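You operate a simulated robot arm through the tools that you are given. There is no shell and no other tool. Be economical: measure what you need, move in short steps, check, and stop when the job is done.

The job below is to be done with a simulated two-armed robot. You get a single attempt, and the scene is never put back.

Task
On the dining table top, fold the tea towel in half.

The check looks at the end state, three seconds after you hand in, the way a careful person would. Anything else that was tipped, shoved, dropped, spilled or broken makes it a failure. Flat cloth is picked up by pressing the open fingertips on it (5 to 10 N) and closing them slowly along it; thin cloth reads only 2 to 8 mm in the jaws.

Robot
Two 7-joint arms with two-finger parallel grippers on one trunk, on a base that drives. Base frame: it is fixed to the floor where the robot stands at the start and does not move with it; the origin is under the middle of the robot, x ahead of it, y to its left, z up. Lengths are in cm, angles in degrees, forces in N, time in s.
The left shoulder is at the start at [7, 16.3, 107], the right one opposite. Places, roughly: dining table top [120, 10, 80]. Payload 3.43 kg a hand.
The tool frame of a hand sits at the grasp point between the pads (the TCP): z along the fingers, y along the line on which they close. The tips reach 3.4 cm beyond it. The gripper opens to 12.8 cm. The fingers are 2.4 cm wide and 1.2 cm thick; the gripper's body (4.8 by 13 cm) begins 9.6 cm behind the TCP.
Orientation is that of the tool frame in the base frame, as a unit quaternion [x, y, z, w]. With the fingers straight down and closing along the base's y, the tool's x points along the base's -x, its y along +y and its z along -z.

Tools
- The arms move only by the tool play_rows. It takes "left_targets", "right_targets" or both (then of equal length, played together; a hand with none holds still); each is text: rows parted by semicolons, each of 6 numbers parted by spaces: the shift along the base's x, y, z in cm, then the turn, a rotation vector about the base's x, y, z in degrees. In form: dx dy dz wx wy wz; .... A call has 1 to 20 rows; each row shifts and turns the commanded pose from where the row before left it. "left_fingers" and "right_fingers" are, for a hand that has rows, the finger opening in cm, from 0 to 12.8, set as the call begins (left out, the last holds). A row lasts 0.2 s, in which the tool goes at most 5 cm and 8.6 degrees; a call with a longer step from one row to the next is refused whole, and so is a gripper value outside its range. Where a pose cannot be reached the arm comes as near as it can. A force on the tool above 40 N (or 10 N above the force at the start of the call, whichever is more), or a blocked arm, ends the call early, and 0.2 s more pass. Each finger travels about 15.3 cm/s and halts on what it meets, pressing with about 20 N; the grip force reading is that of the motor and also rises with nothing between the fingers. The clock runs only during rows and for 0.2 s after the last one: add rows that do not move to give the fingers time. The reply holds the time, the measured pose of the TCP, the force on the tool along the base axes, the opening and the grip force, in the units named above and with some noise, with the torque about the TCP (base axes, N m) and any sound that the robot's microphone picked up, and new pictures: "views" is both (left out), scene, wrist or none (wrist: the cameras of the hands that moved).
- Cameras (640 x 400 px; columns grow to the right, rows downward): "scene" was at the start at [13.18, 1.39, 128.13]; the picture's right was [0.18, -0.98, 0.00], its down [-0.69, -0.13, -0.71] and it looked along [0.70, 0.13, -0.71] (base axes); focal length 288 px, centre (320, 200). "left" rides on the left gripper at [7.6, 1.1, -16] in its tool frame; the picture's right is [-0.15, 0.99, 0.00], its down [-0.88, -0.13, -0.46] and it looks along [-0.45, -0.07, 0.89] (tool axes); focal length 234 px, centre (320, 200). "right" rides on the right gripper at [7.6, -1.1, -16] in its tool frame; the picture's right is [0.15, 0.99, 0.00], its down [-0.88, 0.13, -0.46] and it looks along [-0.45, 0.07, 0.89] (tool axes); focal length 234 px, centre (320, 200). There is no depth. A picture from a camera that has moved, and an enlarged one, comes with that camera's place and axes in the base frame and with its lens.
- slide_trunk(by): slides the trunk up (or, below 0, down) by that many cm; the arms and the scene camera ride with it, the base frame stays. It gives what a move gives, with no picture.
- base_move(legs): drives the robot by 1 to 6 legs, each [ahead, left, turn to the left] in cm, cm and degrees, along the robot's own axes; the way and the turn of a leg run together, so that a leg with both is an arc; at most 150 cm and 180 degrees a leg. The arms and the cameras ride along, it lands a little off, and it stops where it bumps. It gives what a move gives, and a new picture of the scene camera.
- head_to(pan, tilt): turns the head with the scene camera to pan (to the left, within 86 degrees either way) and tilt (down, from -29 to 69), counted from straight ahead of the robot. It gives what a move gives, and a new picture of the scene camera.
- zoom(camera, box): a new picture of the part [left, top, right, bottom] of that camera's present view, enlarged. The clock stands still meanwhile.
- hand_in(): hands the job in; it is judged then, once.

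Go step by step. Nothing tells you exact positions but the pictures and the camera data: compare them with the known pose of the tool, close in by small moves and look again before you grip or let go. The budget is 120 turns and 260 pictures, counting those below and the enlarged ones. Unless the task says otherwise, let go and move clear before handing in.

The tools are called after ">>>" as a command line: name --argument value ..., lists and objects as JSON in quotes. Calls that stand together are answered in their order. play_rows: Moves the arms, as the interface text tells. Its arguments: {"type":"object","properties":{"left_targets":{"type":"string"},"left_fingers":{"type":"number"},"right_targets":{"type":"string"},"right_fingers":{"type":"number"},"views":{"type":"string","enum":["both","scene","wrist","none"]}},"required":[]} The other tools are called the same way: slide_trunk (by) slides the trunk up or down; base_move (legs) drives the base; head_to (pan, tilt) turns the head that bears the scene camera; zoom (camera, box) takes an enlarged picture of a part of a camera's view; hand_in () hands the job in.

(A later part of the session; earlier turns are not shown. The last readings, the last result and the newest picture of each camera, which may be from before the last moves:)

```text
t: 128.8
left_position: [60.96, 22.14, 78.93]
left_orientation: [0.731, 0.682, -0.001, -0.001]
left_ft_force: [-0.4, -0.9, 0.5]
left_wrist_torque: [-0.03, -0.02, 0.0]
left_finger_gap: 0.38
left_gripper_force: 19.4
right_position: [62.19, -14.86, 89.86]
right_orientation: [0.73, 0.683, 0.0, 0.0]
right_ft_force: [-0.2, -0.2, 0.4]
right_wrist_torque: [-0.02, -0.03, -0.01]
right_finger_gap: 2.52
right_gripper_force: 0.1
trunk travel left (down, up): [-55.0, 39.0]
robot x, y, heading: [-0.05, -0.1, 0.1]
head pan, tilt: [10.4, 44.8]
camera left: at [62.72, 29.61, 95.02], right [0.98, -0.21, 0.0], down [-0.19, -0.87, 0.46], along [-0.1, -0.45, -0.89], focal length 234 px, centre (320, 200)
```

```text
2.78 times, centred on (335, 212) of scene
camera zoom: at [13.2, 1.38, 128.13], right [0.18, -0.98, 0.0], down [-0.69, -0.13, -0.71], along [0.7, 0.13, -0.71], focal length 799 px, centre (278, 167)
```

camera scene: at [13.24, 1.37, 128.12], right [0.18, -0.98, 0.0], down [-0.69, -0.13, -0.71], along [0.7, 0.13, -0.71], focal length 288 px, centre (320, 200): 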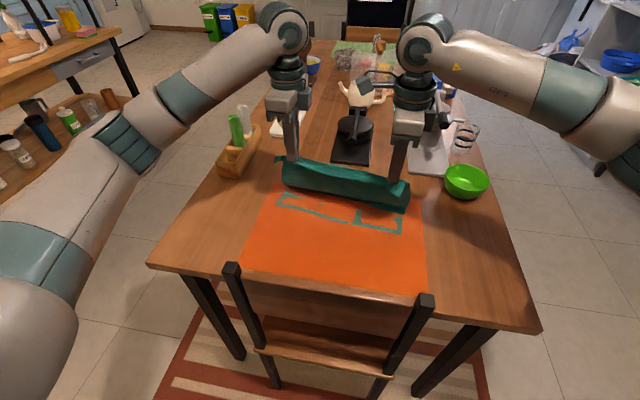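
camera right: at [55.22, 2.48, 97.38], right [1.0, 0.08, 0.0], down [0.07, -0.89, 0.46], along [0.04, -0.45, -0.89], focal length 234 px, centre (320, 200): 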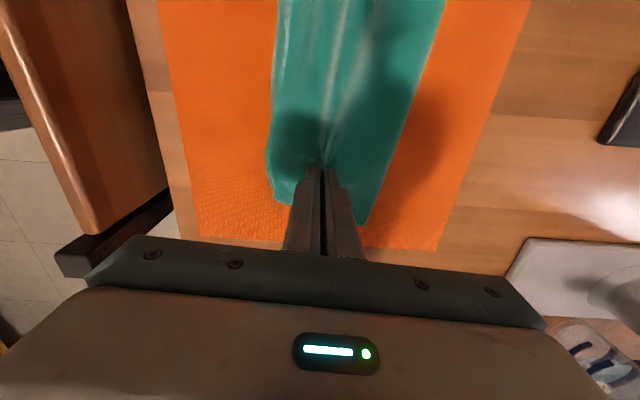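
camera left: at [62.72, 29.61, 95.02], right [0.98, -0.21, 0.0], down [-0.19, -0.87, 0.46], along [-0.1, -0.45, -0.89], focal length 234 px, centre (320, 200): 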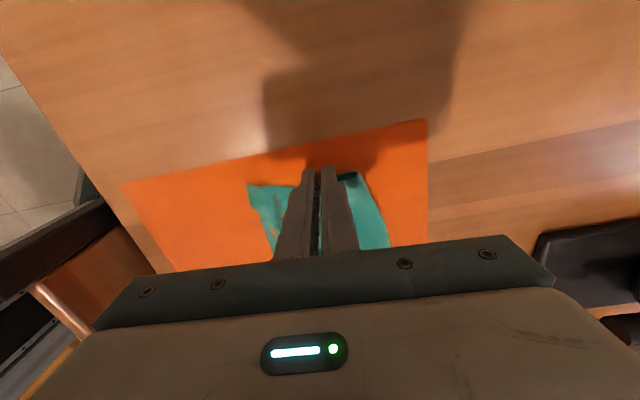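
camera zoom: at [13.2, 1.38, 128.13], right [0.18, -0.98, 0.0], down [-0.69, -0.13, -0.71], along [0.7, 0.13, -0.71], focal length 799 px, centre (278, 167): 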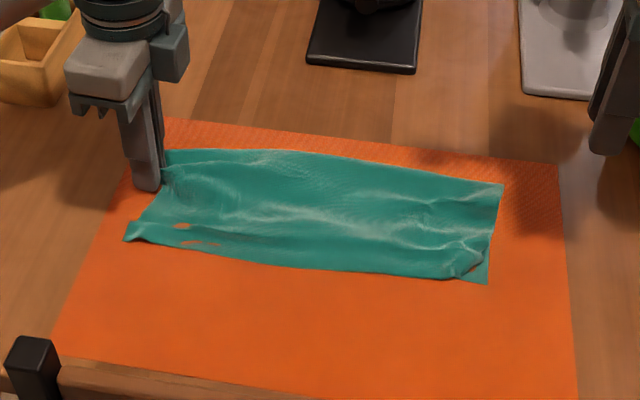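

The whole left end shifted rather than just the lower corner. I'll release, then lift the top hem's left corner to uncover the lower layer and repair it properly.

>>> play_rows --left_targets "0 0 -0.3 0 0 0;0 0 0 0 0 0" --views "none"

>>> play_rows --left_targets "0 0 0 0 0 0;0 0 0 0 0 0;0 0 1 0 0 0;0 0 2 0 0 0;-1.5 -0.6 2 0 0 0;-1.6 -0.6 0 0 0 0;-1.6 -0.6 0 0 0 0;0 0 0 0 0 0" --left_fingers 3 --views "wrist"

>>> zoom --camera "scene" --box '[220, 140, 450, 284]'

```text
t: 129.4
left_position: [61.09, 22.21, 78.69]
left_orientation: [0.731, 0.682, -0.001, 0.0]
left_ft_force: [0.1, 0.2, 0.5]
left_wrist_torque: [-0.01, 0.0, 0.0]
left_finger_gap: 0.38
left_gripper_force: 19.8
right_position: [62.17, -14.83, 89.87]
right_orientation: [0.731, 0.683, 0.0, 0.0]
right_ft_force: [0.3, -0.1, -1.1]
right_wrist_torque: [0.01, -0.04, -0.03]
right_finger_gap: 2.5
right_gripper_force: 0.1
trunk travel left (down, up): [-55.0, 39.0]
robot x, y, heading: [0.04, 0.02, -0.3]
head pan, tilt: [10.4, 44.8]
```

```text
t: 131.2
left_position: [56.32, 20.42, 83.82]
left_orientation: [0.731, 0.683, -0.001, -0.001]
left_ft_force: [0.5, -1.1, 0.3]
left_wrist_torque: [0.02, 0.0, -0.01]
left_finger_gap: 3.0
left_gripper_force: 0.0
right_position: [62.13, -14.8, 89.94]
right_orientation: [0.73, 0.684, 0.0, 0.0]
right_ft_force: [0.0, 0.6, 0.0]
right_wrist_torque: [-0.01, -0.02, 0.0]
right_finger_gap: 2.5
right_gripper_force: 0.1
trunk travel left (down, up): [-55.0, 39.0]
robot x, y, heading: [-0.37, 0.11, 0.2]
head pan, tilt: [10.4, 44.8]
camera left: at [58.08, 27.81, 99.73], right [0.98, -0.21, 0.0], down [-0.19, -0.87, 0.46], along [-0.1, -0.45, -0.89], focal length 234 px, centre (320, 200)
```

left: 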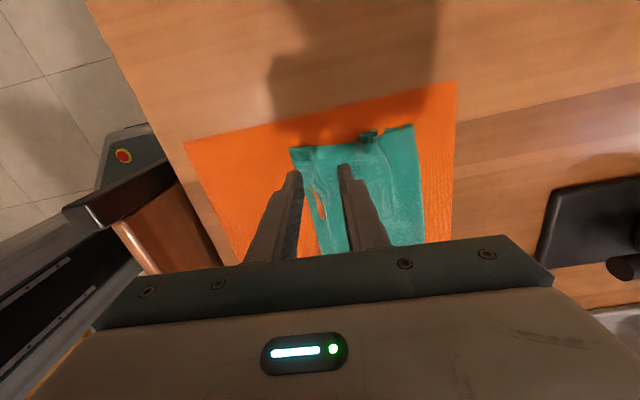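

```text
2.78 times, centred on (335, 212) of scene
camera zoom: at [13.21, 1.4, 128.12], right [0.18, -0.98, 0.0], down [-0.69, -0.13, -0.71], along [0.7, 0.13, -0.71], focal length 799 px, centre (278, 167)
```

zoom: 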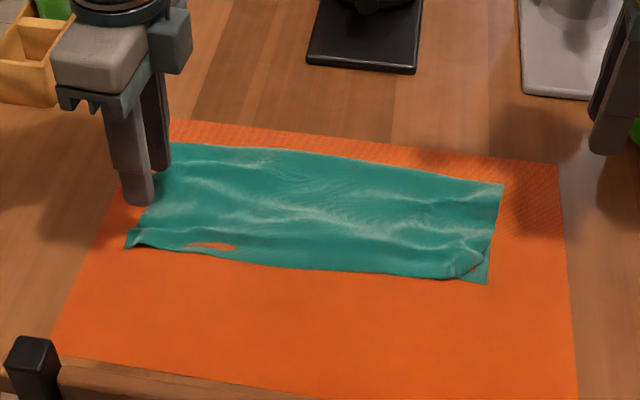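

I'll grip the top hem's left corner at about x 55.5 and fold it back out.

>>> play_rows --left_targets "-0.7 -0.2 -1.5 0 0 0;0 0 -1.8 0 0 0;0 0 -1 0 0 0;0 0 -0.7 0 0 0;0 0 -0.2 0 0 0;0 0 -0.15 0 0 0;0 0 0 0 0 0" --views "none"

```text
t: 132.8
left_position: [55.72, 20.13, 78.65]
left_orientation: [0.731, 0.683, 0.001, 0.0]
left_ft_force: [2.6, 0.2, 14.3]
left_wrist_torque: [0.03, -0.01, -0.04]
left_finger_gap: 2.98
left_gripper_force: 0.1
right_position: [62.19, -14.82, 90.07]
right_orientation: [0.73, 0.684, 0.0, 0.001]
right_ft_force: [0.2, 0.4, 0.0]
right_wrist_torque: [0.01, 0.0, 0.01]
right_finger_gap: 2.5
right_gripper_force: 0.1
trunk travel left (down, up): [-55.0, 39.0]
robot x, y, heading: [0.25, 0.12, 0.3]
head pan, tilt: [10.4, 44.8]
```

>>> play_rows --left_targets "0 0 0 0 0 0;0 0 0 0 0 0" --left_fingers 2.1 --views "none"

>>> play_rows --left_targets "0 0 0 0 0 0;0 0 0 0 0 0" --left_fingers 1.1 --views "none"

>>> play_rows --left_targets "0 0 0 0 0 0;0 0 0 0 0 0;0 0 0 0 0 0" --left_fingers 0 --views "none"

>>> play_rows --left_targets "0.3 0 1.2 0 0 0;0.5 0 1.5 0 0 0;1 0 1.5 0 0 0;1.5 -0.2 1.5 0 0 0;1.6 -0.2 1.2 0 0 0;1.6 -0.2 1 0 0 0;1.6 -0.2 0.5 0 0 0;1.6 -0.2 0 0 0 0;1.6 0 0 0 0 0;1.6 0 0 0 0 0;0 0 0 0 0 0" --views "wrist"

>>> zoom --camera "scene" --box '[220, 140, 450, 284]'

```text
t: 133.4
left_position: [55.73, 20.14, 78.47]
left_orientation: [0.731, 0.683, 0.0, 0.001]
left_ft_force: [1.9, 0.3, 20.0]
left_wrist_torque: [0.06, -0.06, 0.0]
left_finger_gap: 1.9
left_gripper_force: 0.0
right_position: [62.01, -14.95, 90.08]
right_orientation: [0.73, 0.683, 0.0, 0.0]
right_ft_force: [0.4, -0.7, -0.5]
right_wrist_torque: [-0.05, 0.0, 0.03]
right_finger_gap: 2.5
right_gripper_force: 0.1
trunk travel left (down, up): [-55.0, 39.0]
robot x, y, heading: [0.01, 0.07, -0.2]
head pan, tilt: [10.4, 44.8]
```

```text
t: 134.0
left_position: [55.59, 20.18, 78.48]
left_orientation: [0.73, 0.683, 0.0, 0.001]
left_ft_force: [1.3, 0.3, 22.3]
left_wrist_torque: [0.08, -0.09, -0.01]
left_finger_gap: 1.02
left_gripper_force: 0.1
right_position: [62.02, -14.77, 90.04]
right_orientation: [0.73, 0.683, 0.0, 0.001]
right_ft_force: [-0.9, 0.0, 0.1]
right_wrist_torque: [0.03, 0.03, 0.0]
right_finger_gap: 2.51
right_gripper_force: 0.0
trunk travel left (down, up): [-55.0, 39.0]
robot x, y, heading: [-0.11, 0.17, -0.2]
head pan, tilt: [10.4, 44.8]
```

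```text
t: 134.8
left_position: [55.59, 20.1, 78.56]
left_orientation: [0.731, 0.682, 0.0, 0.001]
left_ft_force: [0.0, 0.6, 25.1]
left_wrist_torque: [0.11, -0.03, 0.03]
left_finger_gap: 0.27
left_gripper_force: 19.3
right_position: [61.98, -14.96, 90.0]
right_orientation: [0.729, 0.684, 0.0, 0.001]
right_ft_force: [-0.5, -1.1, 1.1]
right_wrist_torque: [-0.02, 0.0, 0.0]
right_finger_gap: 2.51
right_gripper_force: 0.1
trunk travel left (down, up): [-55.0, 39.0]
robot x, y, heading: [-0.15, -0.27, 0.1]
head pan, tilt: [10.4, 44.8]
```

```text
t: 137.2
left_position: [68.6, 19.19, 86.86]
left_orientation: [0.731, 0.683, 0.0, 0.0]
left_ft_force: [0.3, 0.8, 0.5]
left_wrist_torque: [0.0, -0.01, 0.03]
left_finger_gap: 0.24
left_gripper_force: 20.2
right_position: [62.28, -14.83, 89.89]
right_orientation: [0.73, 0.683, 0.0, 0.0]
right_ft_force: [-1.3, -0.6, -1.0]
right_wrist_torque: [-0.01, -0.01, 0.0]
right_finger_gap: 2.48
right_gripper_force: 0.1
trunk travel left (down, up): [-55.0, 39.0]
robot x, y, heading: [0.01, -0.1, -0.0]
head pan, tilt: [10.4, 44.8]
camera left: at [70.28, 26.61, 102.87], right [0.98, -0.21, 0.0], down [-0.19, -0.87, 0.46], along [-0.1, -0.45, -0.89], focal length 234 px, centre (320, 200)
```

left: 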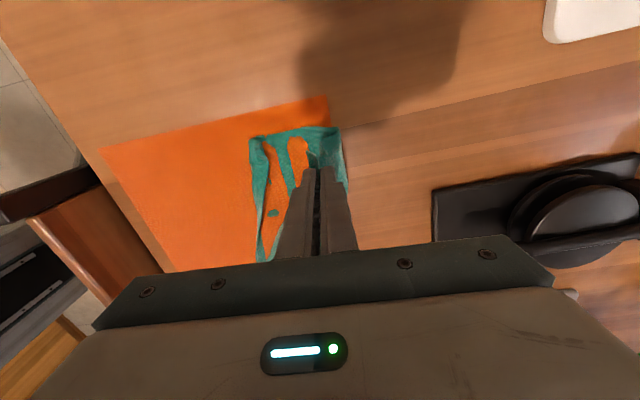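

```text
2.78 times, centred on (335, 212) of scene
camera zoom: at [13.17, 1.4, 128.13], right [0.18, -0.98, 0.0], down [-0.69, -0.13, -0.71], along [0.7, 0.13, -0.71], focal length 799 px, centre (278, 167)
```

zoom: 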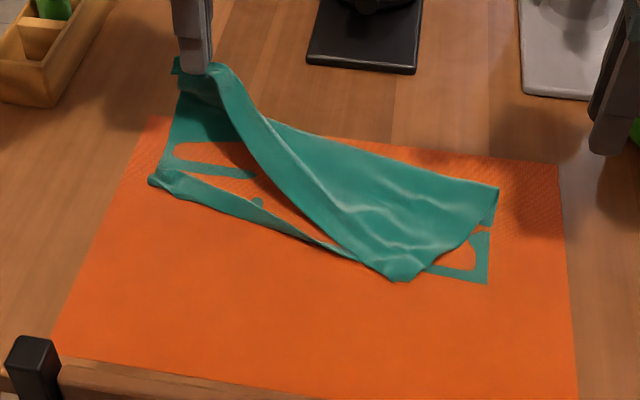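

Now the lower layer is visible and undisturbed; the towel is just rotated about 11°, with its near-left corner at [61.7,22.3]. So the left side only needs the same midline carry done cleanly. I'll lay this corner back toward me first.

>>> play_rows --left_targets "-1.6 0 0.6 0 0 0;-1.6 0 0.4 0 0 0;-1.6 0.2 0 0 0 0;-1.6 0.2 0 0 0 0;-1.6 0.2 -0.6 0 0 0;-1.6 0.2 -1.2 0 0 0;-1.5 0.2 -1.4 0 0 0;-1.2 0.1 -1.6 0 0 0;-1 0.1 -1.7 0 0 0;-0.8 0 -1.6 0 0 0;-0.4 0 -0.9 0 0 0;0 0 0 0 0 0" --views "none"

>>> zoom --camera "scene" --box '[220, 140, 450, 284]'

```text
t: 139.8
left_position: [54.05, 20.44, 78.66]
left_orientation: [0.731, 0.683, 0.0, -0.001]
left_ft_force: [0.7, 0.1, -0.2]
left_wrist_torque: [-0.03, 0.04, 0.01]
left_finger_gap: 0.26
left_gripper_force: 20.3
right_position: [62.24, -14.75, 89.84]
right_orientation: [0.73, 0.683, 0.0, 0.0]
right_ft_force: [0.0, -0.3, 0.9]
right_wrist_torque: [-0.02, 0.04, 0.0]
right_finger_gap: 2.48
right_gripper_force: 0.1
trunk travel left (down, up): [-55.0, 39.0]
robot x, y, heading: [0.08, -0.19, 0.1]
head pan, tilt: [10.4, 44.8]
```

```text
2.78 times, centred on (335, 212) of scene
camera zoom: at [13.19, 1.38, 128.13], right [0.18, -0.98, 0.0], down [-0.69, -0.13, -0.71], along [0.7, 0.13, -0.71], focal length 799 px, centre (278, 167)
```

zoom: 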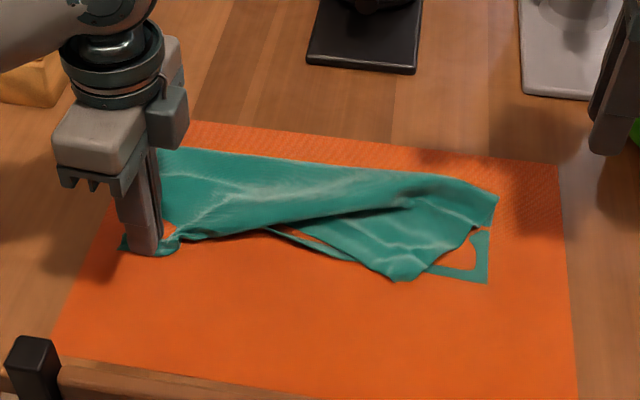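

The left hem is back. The top hem's right corner slid inward to about [54,−1], so I'll bring the right hand over it to re-tension that corner.

>>> play_rows --right_targets "-1.2 2.6 0 0 0 0;-1.2 2.6 0 0 0 0;-1.2 2.6 0 0 0 0;-1.2 2.6 0 0 0 0;-1.2 2.6 0 0 0 0;-0.8 1.8 0 0 0 0;0 0 -2.5 0 0 0;0 0 -2.5 0 0 0;0 0 -2 0 0 0;0 0 0 0 0 0" --right_fingers 2.8 --views "none"

>>> zoom --camera "right" --box '[160, 40, 480, 240]'

```text
t: 142.0
left_position: [54.04, 20.34, 78.68]
left_orientation: [0.731, 0.682, -0.001, -0.001]
left_ft_force: [-0.3, 0.1, -0.2]
left_wrist_torque: [-0.01, 0.0, 0.0]
left_finger_gap: 0.27
left_gripper_force: 20.3
right_position: [55.43, -0.0, 82.98]
right_orientation: [0.73, 0.683, -0.001, 0.0]
right_ft_force: [0.1, 0.2, -0.7]
right_wrist_torque: [0.01, 0.01, -0.01]
right_finger_gap: 2.79
right_gripper_force: 0.1
trunk travel left (down, up): [-55.0, 39.0]
robot x, y, heading: [0.01, 0.02, -0.1]
head pan, tilt: [10.4, 44.8]
```

```text
2.00 times, centred on (320, 140) of right
camera zoom: at [54.81, 7.67, 98.86], right [1.0, 0.08, 0.0], down [0.07, -0.89, 0.46], along [0.04, -0.45, -0.89], focal length 468 px, centre (320, 320)
```

zoom: 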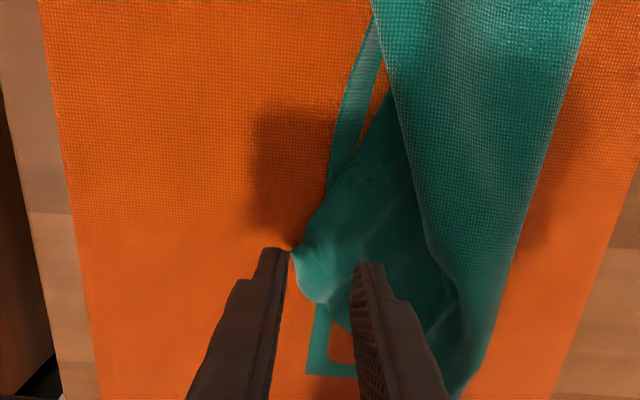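

The hem's right corner tip is at [54,−0.5]. I'll take a narrow pinch right at the tip to avoid the lower layer.

>>> play_rows --right_targets "-0.6 0.2 -1.5 0 0 0;0 0 -1.5 0 0 0;0 0 -0.8 0 0 0;0 0 -0.4 0 0 0;0 0 -0.2 0 0 0;0 0 -0.1 0 0 0;0 0 0 0 0 0" --right_fingers 1.8 --views "none"

>>> play_rows --right_targets "0 0 -0.05 0 0 0;0 0 0 0 0 0" --right_fingers 1.2 --views "none"

>>> play_rows --right_targets "0 0 0 0 0 0;0 0 0 0 0 0" --right_fingers 0.6 --views "none"

>>> play_rows --right_targets "0 0 0 0 0 0;0 0 0 0 0 0;0 0 0 0 0 0" --right_fingers 0 --views "none"

```text
t: 143.6
left_position: [54.01, 20.35, 78.84]
left_orientation: [0.731, 0.683, 0.0, 0.0]
left_ft_force: [0.6, -1.2, -0.2]
left_wrist_torque: [0.03, 0.0, 0.02]
left_finger_gap: 0.25
left_gripper_force: 20.0
right_position: [54.76, 0.18, 78.62]
right_orientation: [0.731, 0.683, 0.001, 0.0]
right_ft_force: [-0.2, -1.1, 17.2]
right_wrist_torque: [0.02, -0.22, -0.01]
right_finger_gap: 1.81
right_gripper_force: 0.0
trunk travel left (down, up): [-55.0, 39.0]
robot x, y, heading: [-0.12, -0.05, -0.0]
head pan, tilt: [10.4, 44.8]
```

```text
t: 144.2
left_position: [54.05, 20.47, 78.9]
left_orientation: [0.73, 0.683, 0.001, 0.0]
left_ft_force: [0.3, -0.5, -0.2]
left_wrist_torque: [0.02, -0.03, -0.01]
left_finger_gap: 0.26
left_gripper_force: 19.8
right_position: [54.75, 0.1, 78.55]
right_orientation: [0.731, 0.683, 0.001, 0.001]
right_ft_force: [-1.5, -0.7, 23.9]
right_wrist_torque: [0.05, -0.22, -0.01]
right_finger_gap: 1.13
right_gripper_force: 0.0
trunk travel left (down, up): [-55.0, 39.0]
robot x, y, heading: [-0.04, 0.1, -0.1]
head pan, tilt: [10.4, 44.8]
```

```text
t: 144.8
left_position: [53.94, 20.46, 78.95]
left_orientation: [0.731, 0.682, 0.0, 0.0]
left_ft_force: [-0.1, 0.0, -0.2]
left_wrist_torque: [0.0, 0.01, 0.01]
left_finger_gap: 0.26
left_gripper_force: 20.0
right_position: [54.69, 0.24, 78.63]
right_orientation: [0.731, 0.683, 0.001, 0.0]
right_ft_force: [2.1, -1.0, 29.6]
right_wrist_torque: [0.04, -0.34, -0.03]
right_finger_gap: 0.86
right_gripper_force: 2.5
trunk travel left (down, up): [-55.0, 39.0]
robot x, y, heading: [-0.59, 0.35, 0.2]
head pan, tilt: [10.4, 44.8]
```

```text
t: 145.6
left_position: [54.09, 20.42, 78.8]
left_orientation: [0.73, 0.683, 0.0, 0.0]
left_ft_force: [-0.1, 0.3, 1.0]
left_wrist_torque: [0.02, 0.0, -0.01]
left_finger_gap: 0.24
left_gripper_force: 19.9
right_position: [54.77, 0.19, 78.61]
right_orientation: [0.73, 0.683, 0.002, 0.0]
right_ft_force: [8.3, -0.6, 35.3]
right_wrist_torque: [0.05, -0.51, -0.06]
right_finger_gap: 0.57
right_gripper_force: 20.1
trunk travel left (down, up): [-55.0, 39.0]
robot x, y, heading: [-0.17, 0.06, -0.1]
head pan, tilt: [10.4, 44.8]
```

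The right hand holds the corner. I'll lift it and move it over the lower layer's right corner.

>>> play_rows --right_targets "0 0 1 0 0 0;0.2 -0.6 1.2 0 0 0;0.3 -1.1 0.5 0 0 0;0.3 -1.2 0 0 0 0;0.3 -1.2 0 0 0 0;0.3 -1.2 0 0 0 0;0.3 -1.2 0 0 0 0;0.2 -0.8 -0.8 0 0 0;0 0 -1 0 0 0;0 0 0 0 0 0" --views "none"

>>> zoom --camera "scene" --box '[220, 140, 450, 284]'

>>> zoom --camera "right" --box '[160, 0, 560, 250]'

```text
t: 147.8
left_position: [53.98, 20.38, 78.76]
left_orientation: [0.73, 0.683, 0.0, -0.001]
left_ft_force: [-0.3, -7.4, 0.8]
left_wrist_torque: [-0.25, -0.03, 0.04]
left_finger_gap: 0.25
left_gripper_force: 19.8
right_position: [56.75, -7.04, 79.37]
right_orientation: [0.73, 0.683, 0.0, 0.0]
right_ft_force: [-1.0, 6.7, 0.8]
right_wrist_torque: [0.27, 0.07, 0.01]
right_finger_gap: 0.27
right_gripper_force: 19.6
trunk travel left (down, up): [-55.0, 39.0]
robot x, y, heading: [-0.17, 0.12, -0.2]
head pan, tilt: [10.4, 44.8]
```

```text
2.78 times, centred on (335, 212) of scene
camera zoom: at [13.16, 1.38, 128.13], right [0.18, -0.98, 0.0], down [-0.69, -0.13, -0.71], along [0.7, 0.13, -0.71], focal length 799 px, centre (278, 167)
```

zoom: 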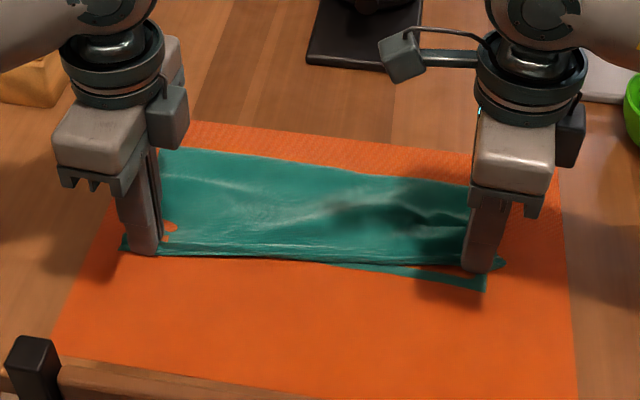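

```text
1.60 times, centred on (360, 125) of right
camera zoom: at [56.06, 0.53, 95.2], right [1.0, 0.08, 0.0], down [0.07, -0.89, 0.46], along [0.04, -0.45, -0.89], focal length 375 px, centre (256, 320)
```

zoom: 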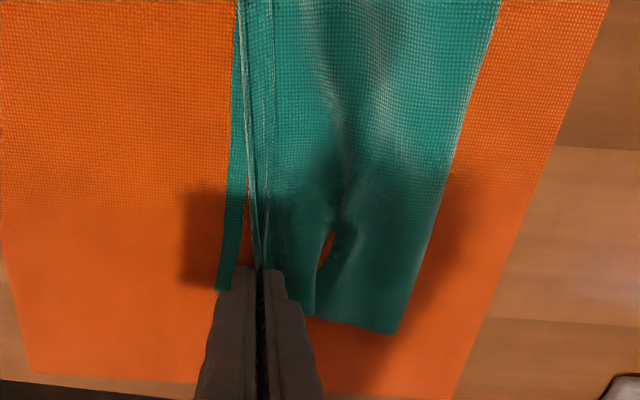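

Now the hem is straight and taut between both hands, sitting about 1.5 cm inside the lower edge on the right. I'll check the left side from the left wrist camera.

>>> zoom --camera "left" --box '[160, 40, 560, 290]'

```text
1.60 times, centred on (360, 165) of left
camera zoom: at [55.7, 27.81, 94.75], right [0.98, -0.21, 0.0], down [-0.19, -0.87, 0.46], along [-0.1, -0.45, -0.89], focal length 375 px, centre (256, 256)
```

zoom: 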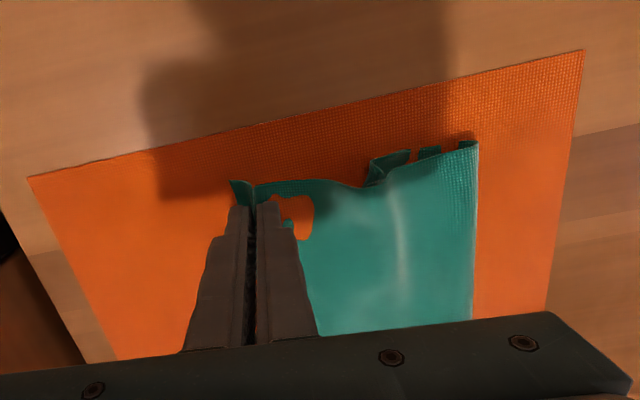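

On the left, the lower layer's near edge is turned up on itself (corner at [60.5,21.8]). With the right hand anchoring the hem, I'll swing the left hem corner out to expose it.

>>> play_rows --left_targets "0.3 -0.1 1.2 0 0 0;0.6 -0.1 1.5 0 0 0;1.2 -0.2 1.5 0 0 0;1.6 -0.3 1.5 0 0 0;1.7 -0.4 1.2 0 0 0;1.7 -0.4 0.6 0 0 0;1.7 -0.5 0 0 0 0;1.7 -0.6 0 0 0 0;1.7 -0.6 -0.5 0 0 0;1.6 -0.6 -1 0 0 0;1.5 -0.5 -1.5 0 0 0;1.2 -0.4 -1.6 0 0 0;0.5 0 -1.5 0 0 0;0 0 -1 0 0 0;0 0 0 0 0 0" --views "none"

>>> zoom --camera "scene" --box '[220, 140, 450, 284]'

```text
t: 151.0
left_position: [71.14, 15.61, 79.2]
left_orientation: [0.73, 0.683, 0.0, -0.001]
left_ft_force: [-1.8, -2.3, 1.5]
left_wrist_torque: [-0.08, 0.07, -0.07]
left_finger_gap: 0.27
left_gripper_force: 20.3
right_position: [56.72, -7.17, 79.44]
right_orientation: [0.73, 0.683, 0.0, -0.001]
right_ft_force: [0.9, 2.1, 0.4]
right_wrist_torque: [0.08, -0.03, -0.02]
right_finger_gap: 0.23
right_gripper_force: 20.0
trunk travel left (down, up): [-55.0, 39.0]
robot x, y, heading: [0.06, 0.18, -0.1]
head pan, tilt: [10.4, 44.8]
```

```text
2.78 times, centred on (335, 212) of scene
camera zoom: at [13.17, 1.38, 128.13], right [0.18, -0.98, 0.0], down [-0.69, -0.13, -0.71], along [0.7, 0.13, -0.71], focal length 799 px, centre (278, 167)
```

zoom: 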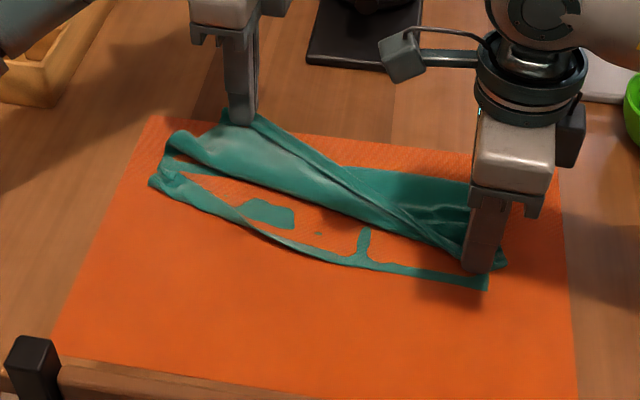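

The turned-up strip along the left part of the lower edge is visible now. I'll release the left hem here and move over that strip.

>>> play_rows --left_targets "0 0 -0.4 0 0 0;0 0 0 0 0 0" --views "none"

>>> play_rows --left_targets "0 0 0 0 0 0;0 0 0 0 0 0;0 0 1 0 0 0;0 0 2.5 0 0 0;-1.7 0.8 2.5 0 0 0;-1.8 0.9 0 0 0 0;-1.8 0.9 0 0 0 0;-1.8 0.9 0 0 0 0;-1.8 0.9 0 0 0 0;0 0 0 0 0 0" --left_fingers 3 --views "none"

>>> zoom --camera "left" --box '[180, 60, 460, 240]'

>>> zoom --camera "scene" --box '[255, 165, 395, 255]'

```text
t: 151.6
left_position: [71.17, 15.67, 78.85]
left_orientation: [0.731, 0.683, -0.001, 0.0]
left_ft_force: [-1.2, -3.0, 1.1]
left_wrist_torque: [-0.09, 0.04, -0.04]
left_finger_gap: 0.25
left_gripper_force: 20.4
right_position: [56.72, -7.05, 79.34]
right_orientation: [0.73, 0.684, 0.0, 0.0]
right_ft_force: [1.7, 2.6, 0.8]
right_wrist_torque: [0.09, -0.06, 0.02]
right_finger_gap: 0.22
right_gripper_force: 19.7
trunk travel left (down, up): [-55.0, 39.0]
robot x, y, heading: [-0.23, 0.18, -0.1]
head pan, tilt: [10.4, 44.8]
```

```text
t: 153.8
left_position: [62.19, 20.12, 84.73]
left_orientation: [0.731, 0.682, -0.001, 0.0]
left_ft_force: [-0.3, -0.3, -0.2]
left_wrist_torque: [0.0, 0.03, -0.02]
left_finger_gap: 2.98
left_gripper_force: 0.1
right_position: [56.73, -7.23, 79.36]
right_orientation: [0.73, 0.683, 0.0, 0.0]
right_ft_force: [0.0, 0.7, -0.2]
right_wrist_torque: [0.03, 0.01, -0.06]
right_finger_gap: 0.25
right_gripper_force: 20.1
trunk travel left (down, up): [-55.0, 39.0]
robot x, y, heading: [-0.06, -0.05, 0.2]
head pan, tilt: [10.4, 44.8]
```

```text
2.22 times, centred on (320, 150) of left
camera zoom: at [63.87, 27.52, 100.77], right [0.98, -0.21, 0.0], down [-0.19, -0.87, 0.46], along [-0.1, -0.44, -0.89], focal length 520 px, centre (320, 311)
```

zoom: 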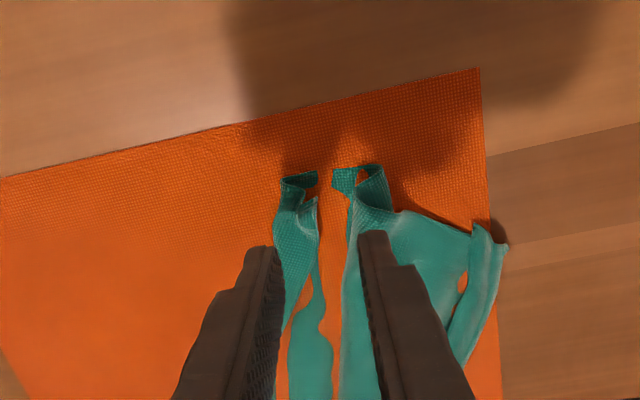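

```text
4.44 times, centred on (325, 210) of scene
camera zoom: at [13.22, 1.35, 128.12], right [0.18, -0.98, 0.0], down [-0.69, -0.13, -0.71], along [0.7, 0.13, -0.71], focal length 1278 px, centre (298, 156)
```

zoom: 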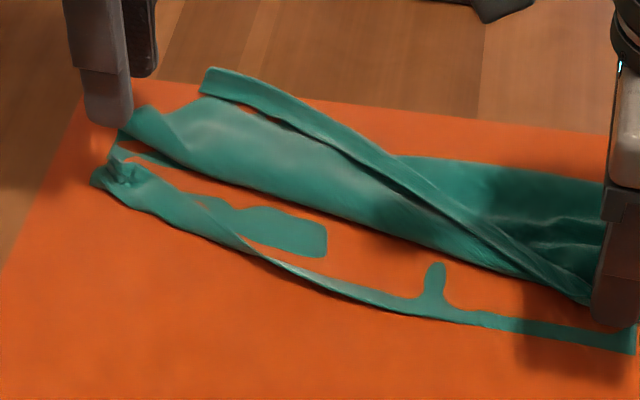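

The turned-up strip is only about 1.7 cm wide and hidden inside, so it's minor. I'll regrip the left hem where I left it and lay it back over, keeping the right anchored, then do the clean midline carry on the left.

>>> play_rows --left_targets "1.8 -0.9 0 0 0 0;1.8 -0.9 0 0 0 0;1.8 -0.9 0 0 0 0;1.8 -0.9 0 0 0 0;1.78 -0.85 -2 0 0 0;0 0 -2.5 0 0 0;0 0 -1.2 0 0 0;0 0 -0.3 0 0 0;0 0 -0.1 0 0 0;0 0 0 0 0 0" --views "none"

>>> play_rows --left_targets "0 0 0 0 0 0;0 0 0 0 0 0" --left_fingers 1.5 --views "none"

>>> play_rows --left_targets "0 0 0 0 0 0;0 0 0 0 0 0;0 0 0 0 0 0" --left_fingers 0 --views "none"

```text
t: 156.0
left_position: [71.24, 15.66, 78.67]
left_orientation: [0.73, 0.683, 0.0, 0.0]
left_ft_force: [1.0, 0.1, 1.3]
left_wrist_torque: [0.01, -0.01, 0.0]
left_finger_gap: 3.0
left_gripper_force: 0.0
right_position: [56.71, -7.03, 79.26]
right_orientation: [0.73, 0.683, 0.0, 0.0]
right_ft_force: [0.1, -0.5, 0.1]
right_wrist_torque: [0.01, 0.01, 0.01]
right_finger_gap: 0.23
right_gripper_force: 19.9
trunk travel left (down, up): [-55.0, 39.0]
robot x, y, heading: [-0.08, -0.22, -0.1]
head pan, tilt: [10.4, 44.8]
```

```text
t: 156.6
left_position: [71.09, 15.59, 78.63]
left_orientation: [0.731, 0.682, -0.001, 0.0]
left_ft_force: [0.1, 0.6, 3.2]
left_wrist_torque: [0.04, -0.03, -0.01]
left_finger_gap: 1.53
left_gripper_force: 0.4
right_position: [56.73, -7.04, 79.38]
right_orientation: [0.73, 0.683, 0.0, 0.0]
right_ft_force: [-0.6, -0.6, -0.2]
right_wrist_torque: [0.03, -0.03, 0.0]
right_finger_gap: 0.25
right_gripper_force: 20.1
trunk travel left (down, up): [-55.0, 39.0]
robot x, y, heading: [-0.26, -0.13, 0.2]
head pan, tilt: [10.4, 44.8]
```

```text
t: 157.4
left_position: [71.2, 15.74, 78.63]
left_orientation: [0.731, 0.682, 0.0, 0.0]
left_ft_force: [-0.7, -1.3, 1.8]
left_wrist_torque: [-0.03, 0.04, -0.02]
left_finger_gap: 0.29
left_gripper_force: 19.9
right_position: [56.7, -7.13, 79.36]
right_orientation: [0.73, 0.683, 0.0, 0.0]
right_ft_force: [0.3, 0.8, 0.9]
right_wrist_torque: [0.02, -0.04, -0.02]
right_finger_gap: 0.24
right_gripper_force: 20.1
trunk travel left (down, up): [-55.0, 39.0]
robot x, y, heading: [-0.07, 0.27, 0.1]
head pan, tilt: [10.4, 44.8]
```

Regripped. I'll carry it over again and lay it toward me.

>>> play_rows --left_targets "-0.3 0 1.5 0 0 0;-0.7 0.1 2 0 0 0;-1.2 0.3 2 0 0 0;-1.6 0.5 1.8 0 0 0;-1.7 0.6 1 0 0 0;-1.7 0.6 0.3 0 0 0;-1.7 0.6 0 0 0 0;-1.7 0.5 -0.4 0 0 0;-1.7 0.5 -0.8 0 0 0;-1.6 0.4 -1.2 0 0 0;-1.3 0.3 -1.5 0 0 0;-1 0.2 -1.6 0 0 0;-0.7 0.1 -1.6 0 0 0;-0.4 0 -1.3 0 0 0;0 0 0 0 0 0" --views "none"

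>>> zoom --camera "scene" --box '[220, 140, 450, 284]'

>>> zoom --camera "left" --box '[160, 40, 560, 290]'

```text
t: 160.6
left_position: [53.97, 20.33, 78.81]
left_orientation: [0.731, 0.683, -0.001, -0.001]
left_ft_force: [0.0, -2.9, 0.2]
left_wrist_torque: [-0.09, -0.02, 0.01]
left_finger_gap: 0.28
left_gripper_force: 20.3
right_position: [56.74, -7.1, 79.32]
right_orientation: [0.73, 0.683, 0.0, -0.001]
right_ft_force: [0.2, 2.9, 0.4]
right_wrist_torque: [0.13, 0.01, -0.02]
right_finger_gap: 0.23
right_gripper_force: 20.0
trunk travel left (down, up): [-55.0, 39.0]
robot x, y, heading: [0.3, 0.16, 0.1]
head pan, tilt: [10.4, 44.8]
```

```text
2.78 times, centred on (335, 212) of scene
camera zoom: at [13.17, 1.38, 128.13], right [0.18, -0.98, 0.0], down [-0.69, -0.13, -0.71], along [0.7, 0.13, -0.71], focal length 799 px, centre (278, 167)
```

zoom: 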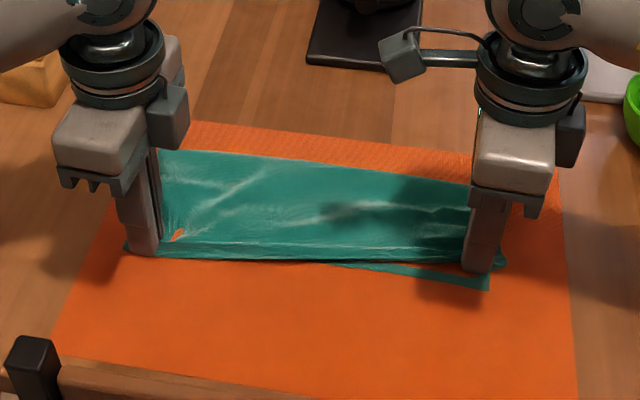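

```text
1.60 times, centred on (360, 165) of left
camera zoom: at [55.53, 27.72, 94.89], right [0.98, -0.21, 0.0], down [-0.19, -0.87, 0.46], along [-0.1, -0.45, -0.89], focal length 375 px, centre (256, 256)
```

zoom: 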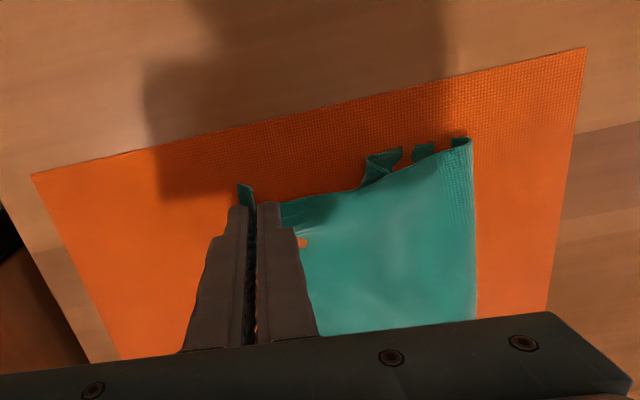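

It lies fairly flat now. I'll release the left hem and pinch the single top layer at about x 57, clear of the lower edge at 60.5, to carry it outward while the right stays anchored.

>>> play_rows --left_targets "0 0 -0.1 0 0 0;0 0 0 0 0 0" --views "none"

>>> play_rows --left_targets "0 0 0 0 0 0;0 0 0 0 0 0;0 0 1 0 0 0;0 0 1.5 0 0 0;1.4 -0.8 0 0 0 0;1.4 -0.8 0 0 0 0;0 0 -1.3 0 0 0;0 0 -0.7 0 0 0;0 0 -0.4 0 0 0;0 0 -0.15 0 0 0;0 0 0 0 0 0" --left_fingers 2.8 --views "wrist"

```text
t: 161.2
left_position: [53.93, 20.38, 78.69]
left_orientation: [0.731, 0.683, -0.001, 0.0]
left_ft_force: [0.3, -3.8, 2.1]
left_wrist_torque: [-0.13, -0.02, 0.02]
left_finger_gap: 0.28
left_gripper_force: 19.8
right_position: [56.75, -7.07, 79.28]
right_orientation: [0.73, 0.683, 0.0, 0.001]
right_ft_force: [-1.1, 3.2, 0.5]
right_wrist_torque: [0.13, 0.01, -0.02]
right_finger_gap: 0.24
right_gripper_force: 19.5
trunk travel left (down, up): [-55.0, 39.0]
robot x, y, heading: [-0.06, 0.09, -0.1]
head pan, tilt: [10.4, 44.8]
```

```text
t: 163.6
left_position: [56.63, 18.75, 78.69]
left_orientation: [0.731, 0.683, -0.001, -0.001]
left_ft_force: [0.8, 1.0, 0.5]
left_wrist_torque: [0.01, 0.01, 0.0]
left_finger_gap: 2.81
left_gripper_force: 0.0
right_position: [56.64, -7.23, 79.36]
right_orientation: [0.73, 0.683, 0.0, 0.0]
right_ft_force: [-0.5, -0.6, -1.2]
right_wrist_torque: [-0.01, 0.05, -0.02]
right_finger_gap: 0.24
right_gripper_force: 19.6
trunk travel left (down, up): [-55.0, 39.0]
robot x, y, heading: [-0.08, -0.24, -0.0]
head pan, tilt: [10.4, 44.8]
camera left: at [58.33, 26.13, 94.75], right [0.98, -0.21, 0.0], down [-0.19, -0.87, 0.46], along [-0.1, -0.45, -0.89], focal length 234 px, centre (320, 200)
```

left: 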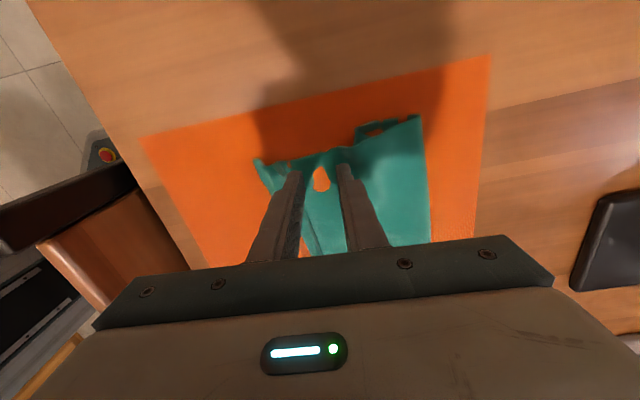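

>>> play_rows --left_targets "0 0 -0.15 0 0 0;0 0 -0.07 0 0 0;0 0 0 0 0 0" --left_fingers 2.5 --views "none"

>>> play_rows --left_targets "0 0 0 0 0 0;0 0 0 0 0 0" --left_fingers 1.6 --views "none"

>>> play_rows --left_targets "0 0 0 0 0 0;0 0 0 0 0 0" --left_fingers 0.8 --views "none"

>>> play_rows --left_targets "0 0 0 0 0 0;0 0 0 0 0 0;0 0 0 0 0 0" --left_fingers 0 --views "none"

```text
t: 164.4
left_position: [56.63, 18.7, 78.51]
left_orientation: [0.731, 0.682, 0.0, 0.0]
left_ft_force: [0.8, -0.6, 4.5]
left_wrist_torque: [-0.02, -0.1, 0.0]
left_finger_gap: 2.48
left_gripper_force: 0.0
right_position: [56.59, -7.07, 79.44]
right_orientation: [0.731, 0.683, -0.001, 0.0]
right_ft_force: [0.2, 0.2, -0.4]
right_wrist_torque: [-0.02, -0.01, -0.02]
right_finger_gap: 0.24
right_gripper_force: 20.0
trunk travel left (down, up): [-55.0, 39.0]
robot x, y, heading: [-0.09, 0.22, 0.3]
head pan, tilt: [10.4, 44.8]
```

```text
t: 165.0
left_position: [56.55, 18.71, 78.64]
left_orientation: [0.731, 0.682, 0.0, 0.0]
left_ft_force: [-0.6, -0.6, 5.3]
left_wrist_torque: [-0.02, -0.04, 0.01]
left_finger_gap: 1.55
left_gripper_force: 0.1
right_position: [56.54, -7.13, 79.37]
right_orientation: [0.73, 0.683, -0.001, 0.0]
right_ft_force: [0.1, 0.5, 0.1]
right_wrist_torque: [-0.01, -0.04, -0.03]
right_finger_gap: 0.23
right_gripper_force: 19.4
trunk travel left (down, up): [-55.0, 39.0]
robot x, y, heading: [0.03, 0.03, -0.0]
head pan, tilt: [10.4, 44.8]
```

```text
t: 165.6
left_position: [56.67, 18.65, 78.63]
left_orientation: [0.731, 0.682, 0.0, 0.0]
left_ft_force: [0.2, -0.2, 6.1]
left_wrist_torque: [-0.03, -0.06, 0.05]
left_finger_gap: 0.72
left_gripper_force: 0.0
right_position: [56.57, -7.01, 79.31]
right_orientation: [0.73, 0.684, 0.0, 0.0]
right_ft_force: [0.3, 0.9, 0.1]
right_wrist_torque: [-0.01, 0.0, -0.03]
right_finger_gap: 0.26
right_gripper_force: 19.8
trunk travel left (down, up): [-55.0, 39.0]
robot x, y, heading: [-0.0, -0.11, 0.1]
head pan, tilt: [10.4, 44.8]
```

```text
t: 166.4
left_position: [56.67, 18.73, 78.65]
left_orientation: [0.73, 0.683, 0.0, -0.001]
left_ft_force: [1.0, 0.5, 6.0]
left_wrist_torque: [-0.02, -0.12, 0.02]
left_finger_gap: 0.22
left_gripper_force: 18.9
right_position: [56.63, -7.01, 79.35]
right_orientation: [0.73, 0.684, 0.0, 0.0]
right_ft_force: [0.4, -0.3, 0.1]
right_wrist_torque: [-0.02, -0.03, 0.01]
right_finger_gap: 0.26
right_gripper_force: 20.1
trunk travel left (down, up): [-55.0, 39.0]
robot x, y, heading: [-0.04, -0.06, -0.1]
head pan, tilt: [10.4, 44.8]
```

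Gripped a single layer (2.2 mm). Now I'll lift slightly and carry outward 6 cm.

>>> play_rows --left_targets "0 0 1.2 0 0 0;0.3 0 1.3 0 0 0;0.8 0 1 0 0 0;1.1 0 0.3 0 0 0;1.1 0 0 0 0 0;1.1 0 0 0 0 0;1.1 0 0 0 0 0;0.5 0 0 0 0 0;0 0 0 0 0 0" --views "none"

>>> zoom --camera "scene" --box '[220, 140, 450, 284]'

>>> zoom --camera "left" --box '[160, 40, 560, 290]'

```text
t: 168.4
left_position: [62.69, 18.67, 82.31]
left_orientation: [0.731, 0.682, 0.0, -0.001]
left_ft_force: [-0.2, -0.6, -0.9]
left_wrist_torque: [-0.01, 0.0, 0.01]
left_finger_gap: 0.23
left_gripper_force: 20.0
right_position: [56.7, -7.19, 79.15]
right_orientation: [0.73, 0.683, 0.001, 0.0]
right_ft_force: [-0.3, 1.5, -0.1]
right_wrist_torque: [0.03, 0.0, -0.04]
right_finger_gap: 0.24
right_gripper_force: 20.0
trunk travel left (down, up): [-55.0, 39.0]
robot x, y, heading: [-0.02, 0.15, 0.0]
head pan, tilt: [10.4, 44.8]
```

```text
2.78 times, centred on (335, 212) of scene
camera zoom: at [13.18, 1.39, 128.13], right [0.18, -0.98, 0.0], down [-0.69, -0.13, -0.71], along [0.7, 0.13, -0.71], focal length 799 px, centre (278, 167)
```

zoom: 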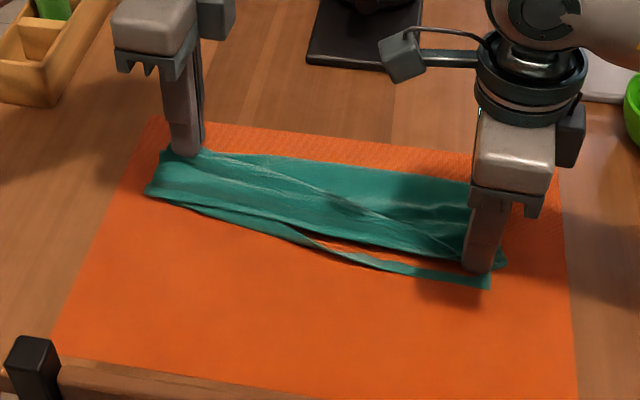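

```text
1.60 times, centred on (360, 165) of left
camera zoom: at [64.32, 26.15, 98.34], right [0.98, -0.21, 0.0], down [-0.19, -0.87, 0.46], along [-0.1, -0.45, -0.89], focal length 375 px, centre (256, 256)
```

zoom: 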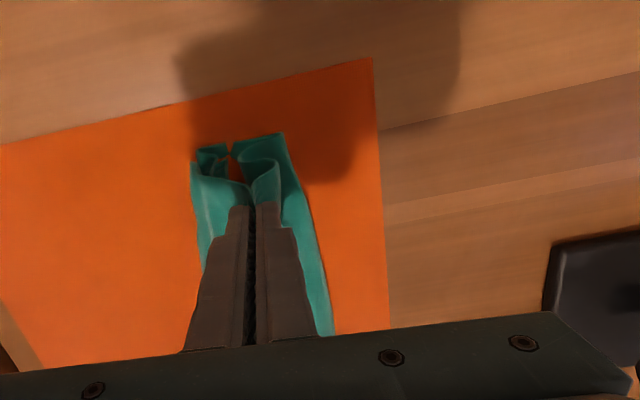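

On the left, the hem now sits right over the lower edge, with the slack standing as a ridge near the fold. I'll set down, release, then pinch that standing ridge and draw it outward to form the true fold.

>>> play_rows --left_targets "0 0 -1.2 0 0 0;0 0 -1.2 0 0 0;0 0 -0.9 0 0 0;0 0 0 0 0 0" --views "none"

>>> play_rows --left_targets "0 0 0 0 0 0;0 0 0 0 0 0;0 0 1 0 0 0;0 0 2 0 0 0;0 0 2 0 0 0;0.8 0 0 0 0 0;0.8 0 0 0 0 0;0 0 0 0 0 0" --left_fingers 3.2 --views "none"

>>> zoom --camera "left" --box '[180, 60, 460, 240]'

>>> zoom --camera "scene" --box '[220, 140, 450, 284]'

```text
t: 169.4
left_position: [62.64, 18.78, 78.98]
left_orientation: [0.731, 0.682, -0.001, -0.001]
left_ft_force: [-0.7, -0.1, 2.3]
left_wrist_torque: [-0.01, 0.01, 0.01]
left_finger_gap: 0.22
left_gripper_force: 19.9
right_position: [56.69, -6.92, 79.3]
right_orientation: [0.731, 0.683, -0.001, 0.0]
right_ft_force: [0.5, 0.7, 0.3]
right_wrist_torque: [0.03, -0.01, 0.02]
right_finger_gap: 0.25
right_gripper_force: 20.0
trunk travel left (down, up): [-55.0, 39.0]
robot x, y, heading: [0.05, -0.04, 0.1]
head pan, tilt: [10.4, 44.8]
```

```text
t: 171.2
left_position: [64.16, 18.76, 84.13]
left_orientation: [0.731, 0.682, -0.001, -0.001]
left_ft_force: [-0.5, 0.1, -0.5]
left_wrist_torque: [0.03, 0.0, 0.01]
left_finger_gap: 3.21
left_gripper_force: 0.1
right_position: [56.68, -6.98, 79.34]
right_orientation: [0.73, 0.683, 0.0, 0.0]
right_ft_force: [-0.1, 1.0, 0.0]
right_wrist_torque: [0.03, 0.02, -0.01]
right_finger_gap: 0.24
right_gripper_force: 20.4
trunk travel left (down, up): [-55.0, 39.0]
robot x, y, heading: [-0.15, -0.23, 0.1]
head pan, tilt: [10.4, 44.8]
```

```text
2.22 times, centred on (320, 150) of left
camera zoom: at [65.91, 26.14, 99.98], right [0.98, -0.21, 0.0], down [-0.19, -0.87, 0.46], along [-0.1, -0.45, -0.89], focal length 520 px, centre (320, 311)
```

zoom: 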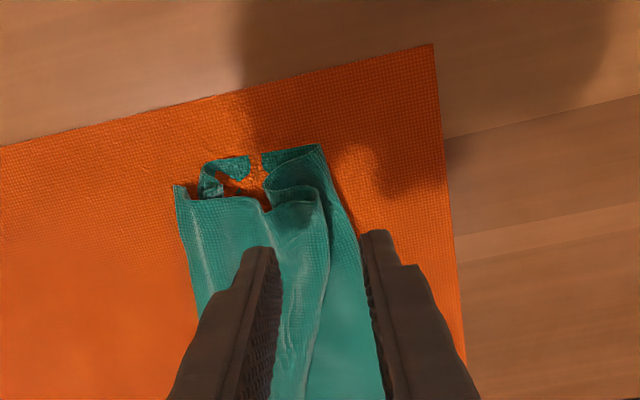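

```text
2.78 times, centred on (335, 212) of scene
camera zoom: at [13.18, 1.4, 128.13], right [0.18, -0.98, 0.0], down [-0.69, -0.13, -0.71], along [0.7, 0.13, -0.71], focal length 799 px, centre (278, 167)
```

zoom: 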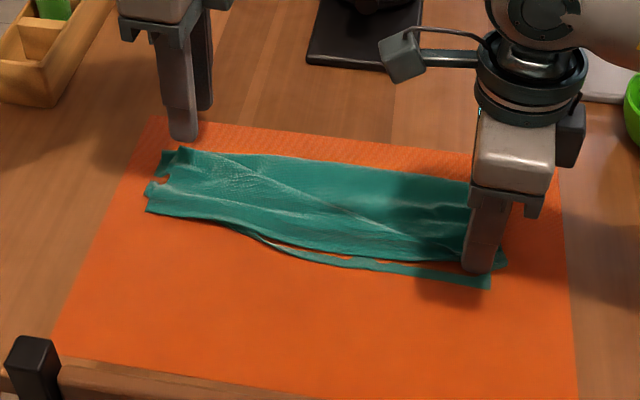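

The side view is clear: the top layer has an S whose crest lies at x ≈ 64.4, just behind the fold. Pinching that crest shallowly and drawing it about 6 cm outward will straighten everything without moving the hem.

>>> play_rows --left_targets "0.1 -0.5 -1.5 0 0 0;0 0 -1.5 0 0 0;0 0 -1 0 0 0;0 0 -0.8 0 0 0;0 0 -0.3 0 0 0;0 0 0 0 0 0" --left_fingers 2.4 --views "none"

>>> play_rows --left_targets "0 0 0 0 0 0;0 0 0 0 0 0;0 0 0 0 0 0" --left_fingers 0.8 --views "none"

>>> play_rows --left_targets "0 0 0 0 0 0;0 0 0 0 0 0;0 0 0 0 0 0" --left_fingers 0 --views "none"

```text
t: 172.6
left_position: [64.39, 18.3, 78.89]
left_orientation: [0.73, 0.683, 0.0, -0.001]
left_ft_force: [0.1, -0.8, 0.0]
left_wrist_torque: [-0.01, -0.01, -0.01]
left_finger_gap: 2.41
left_gripper_force: 0.0
right_position: [56.64, -7.14, 79.28]
right_orientation: [0.73, 0.684, -0.001, 0.0]
right_ft_force: [1.0, -0.2, 0.0]
right_wrist_torque: [0.01, 0.0, -0.02]
right_finger_gap: 0.24
right_gripper_force: 20.0
trunk travel left (down, up): [-55.0, 39.0]
robot x, y, heading: [-0.34, -0.12, 0.1]
head pan, tilt: [10.4, 44.8]
```

```text
t: 173.4
left_position: [64.38, 18.15, 78.87]
left_orientation: [0.73, 0.683, -0.002, 0.0]
left_ft_force: [0.6, -0.2, 1.3]
left_wrist_torque: [0.04, 0.0, -0.01]
left_finger_gap: 0.82
left_gripper_force: 0.3
right_position: [56.69, -6.98, 79.32]
right_orientation: [0.73, 0.684, 0.0, 0.0]
right_ft_force: [-0.5, -0.2, -0.2]
right_wrist_torque: [0.01, 0.0, 0.01]
right_finger_gap: 0.21
right_gripper_force: 20.5
trunk travel left (down, up): [-55.0, 39.0]
robot x, y, heading: [-0.21, 0.2, 0.0]
head pan, tilt: [10.4, 44.8]
```

```text
t: 174.2
left_position: [64.29, 18.34, 78.96]
left_orientation: [0.73, 0.683, 0.0, -0.001]
left_ft_force: [-1.3, -0.3, 1.5]
left_wrist_torque: [-0.03, 0.0, -0.02]
left_finger_gap: 0.27
left_gripper_force: 20.1
right_position: [56.74, -7.09, 79.33]
right_orientation: [0.73, 0.683, 0.001, -0.001]
right_ft_force: [-0.1, 0.2, -0.4]
right_wrist_torque: [-0.03, -0.01, -0.03]
right_finger_gap: 0.24
right_gripper_force: 19.9
trunk travel left (down, up): [-55.0, 39.0]
robot x, y, heading: [-0.18, 0.24, -0.2]
head pan, tilt: [10.4, 44.8]
```

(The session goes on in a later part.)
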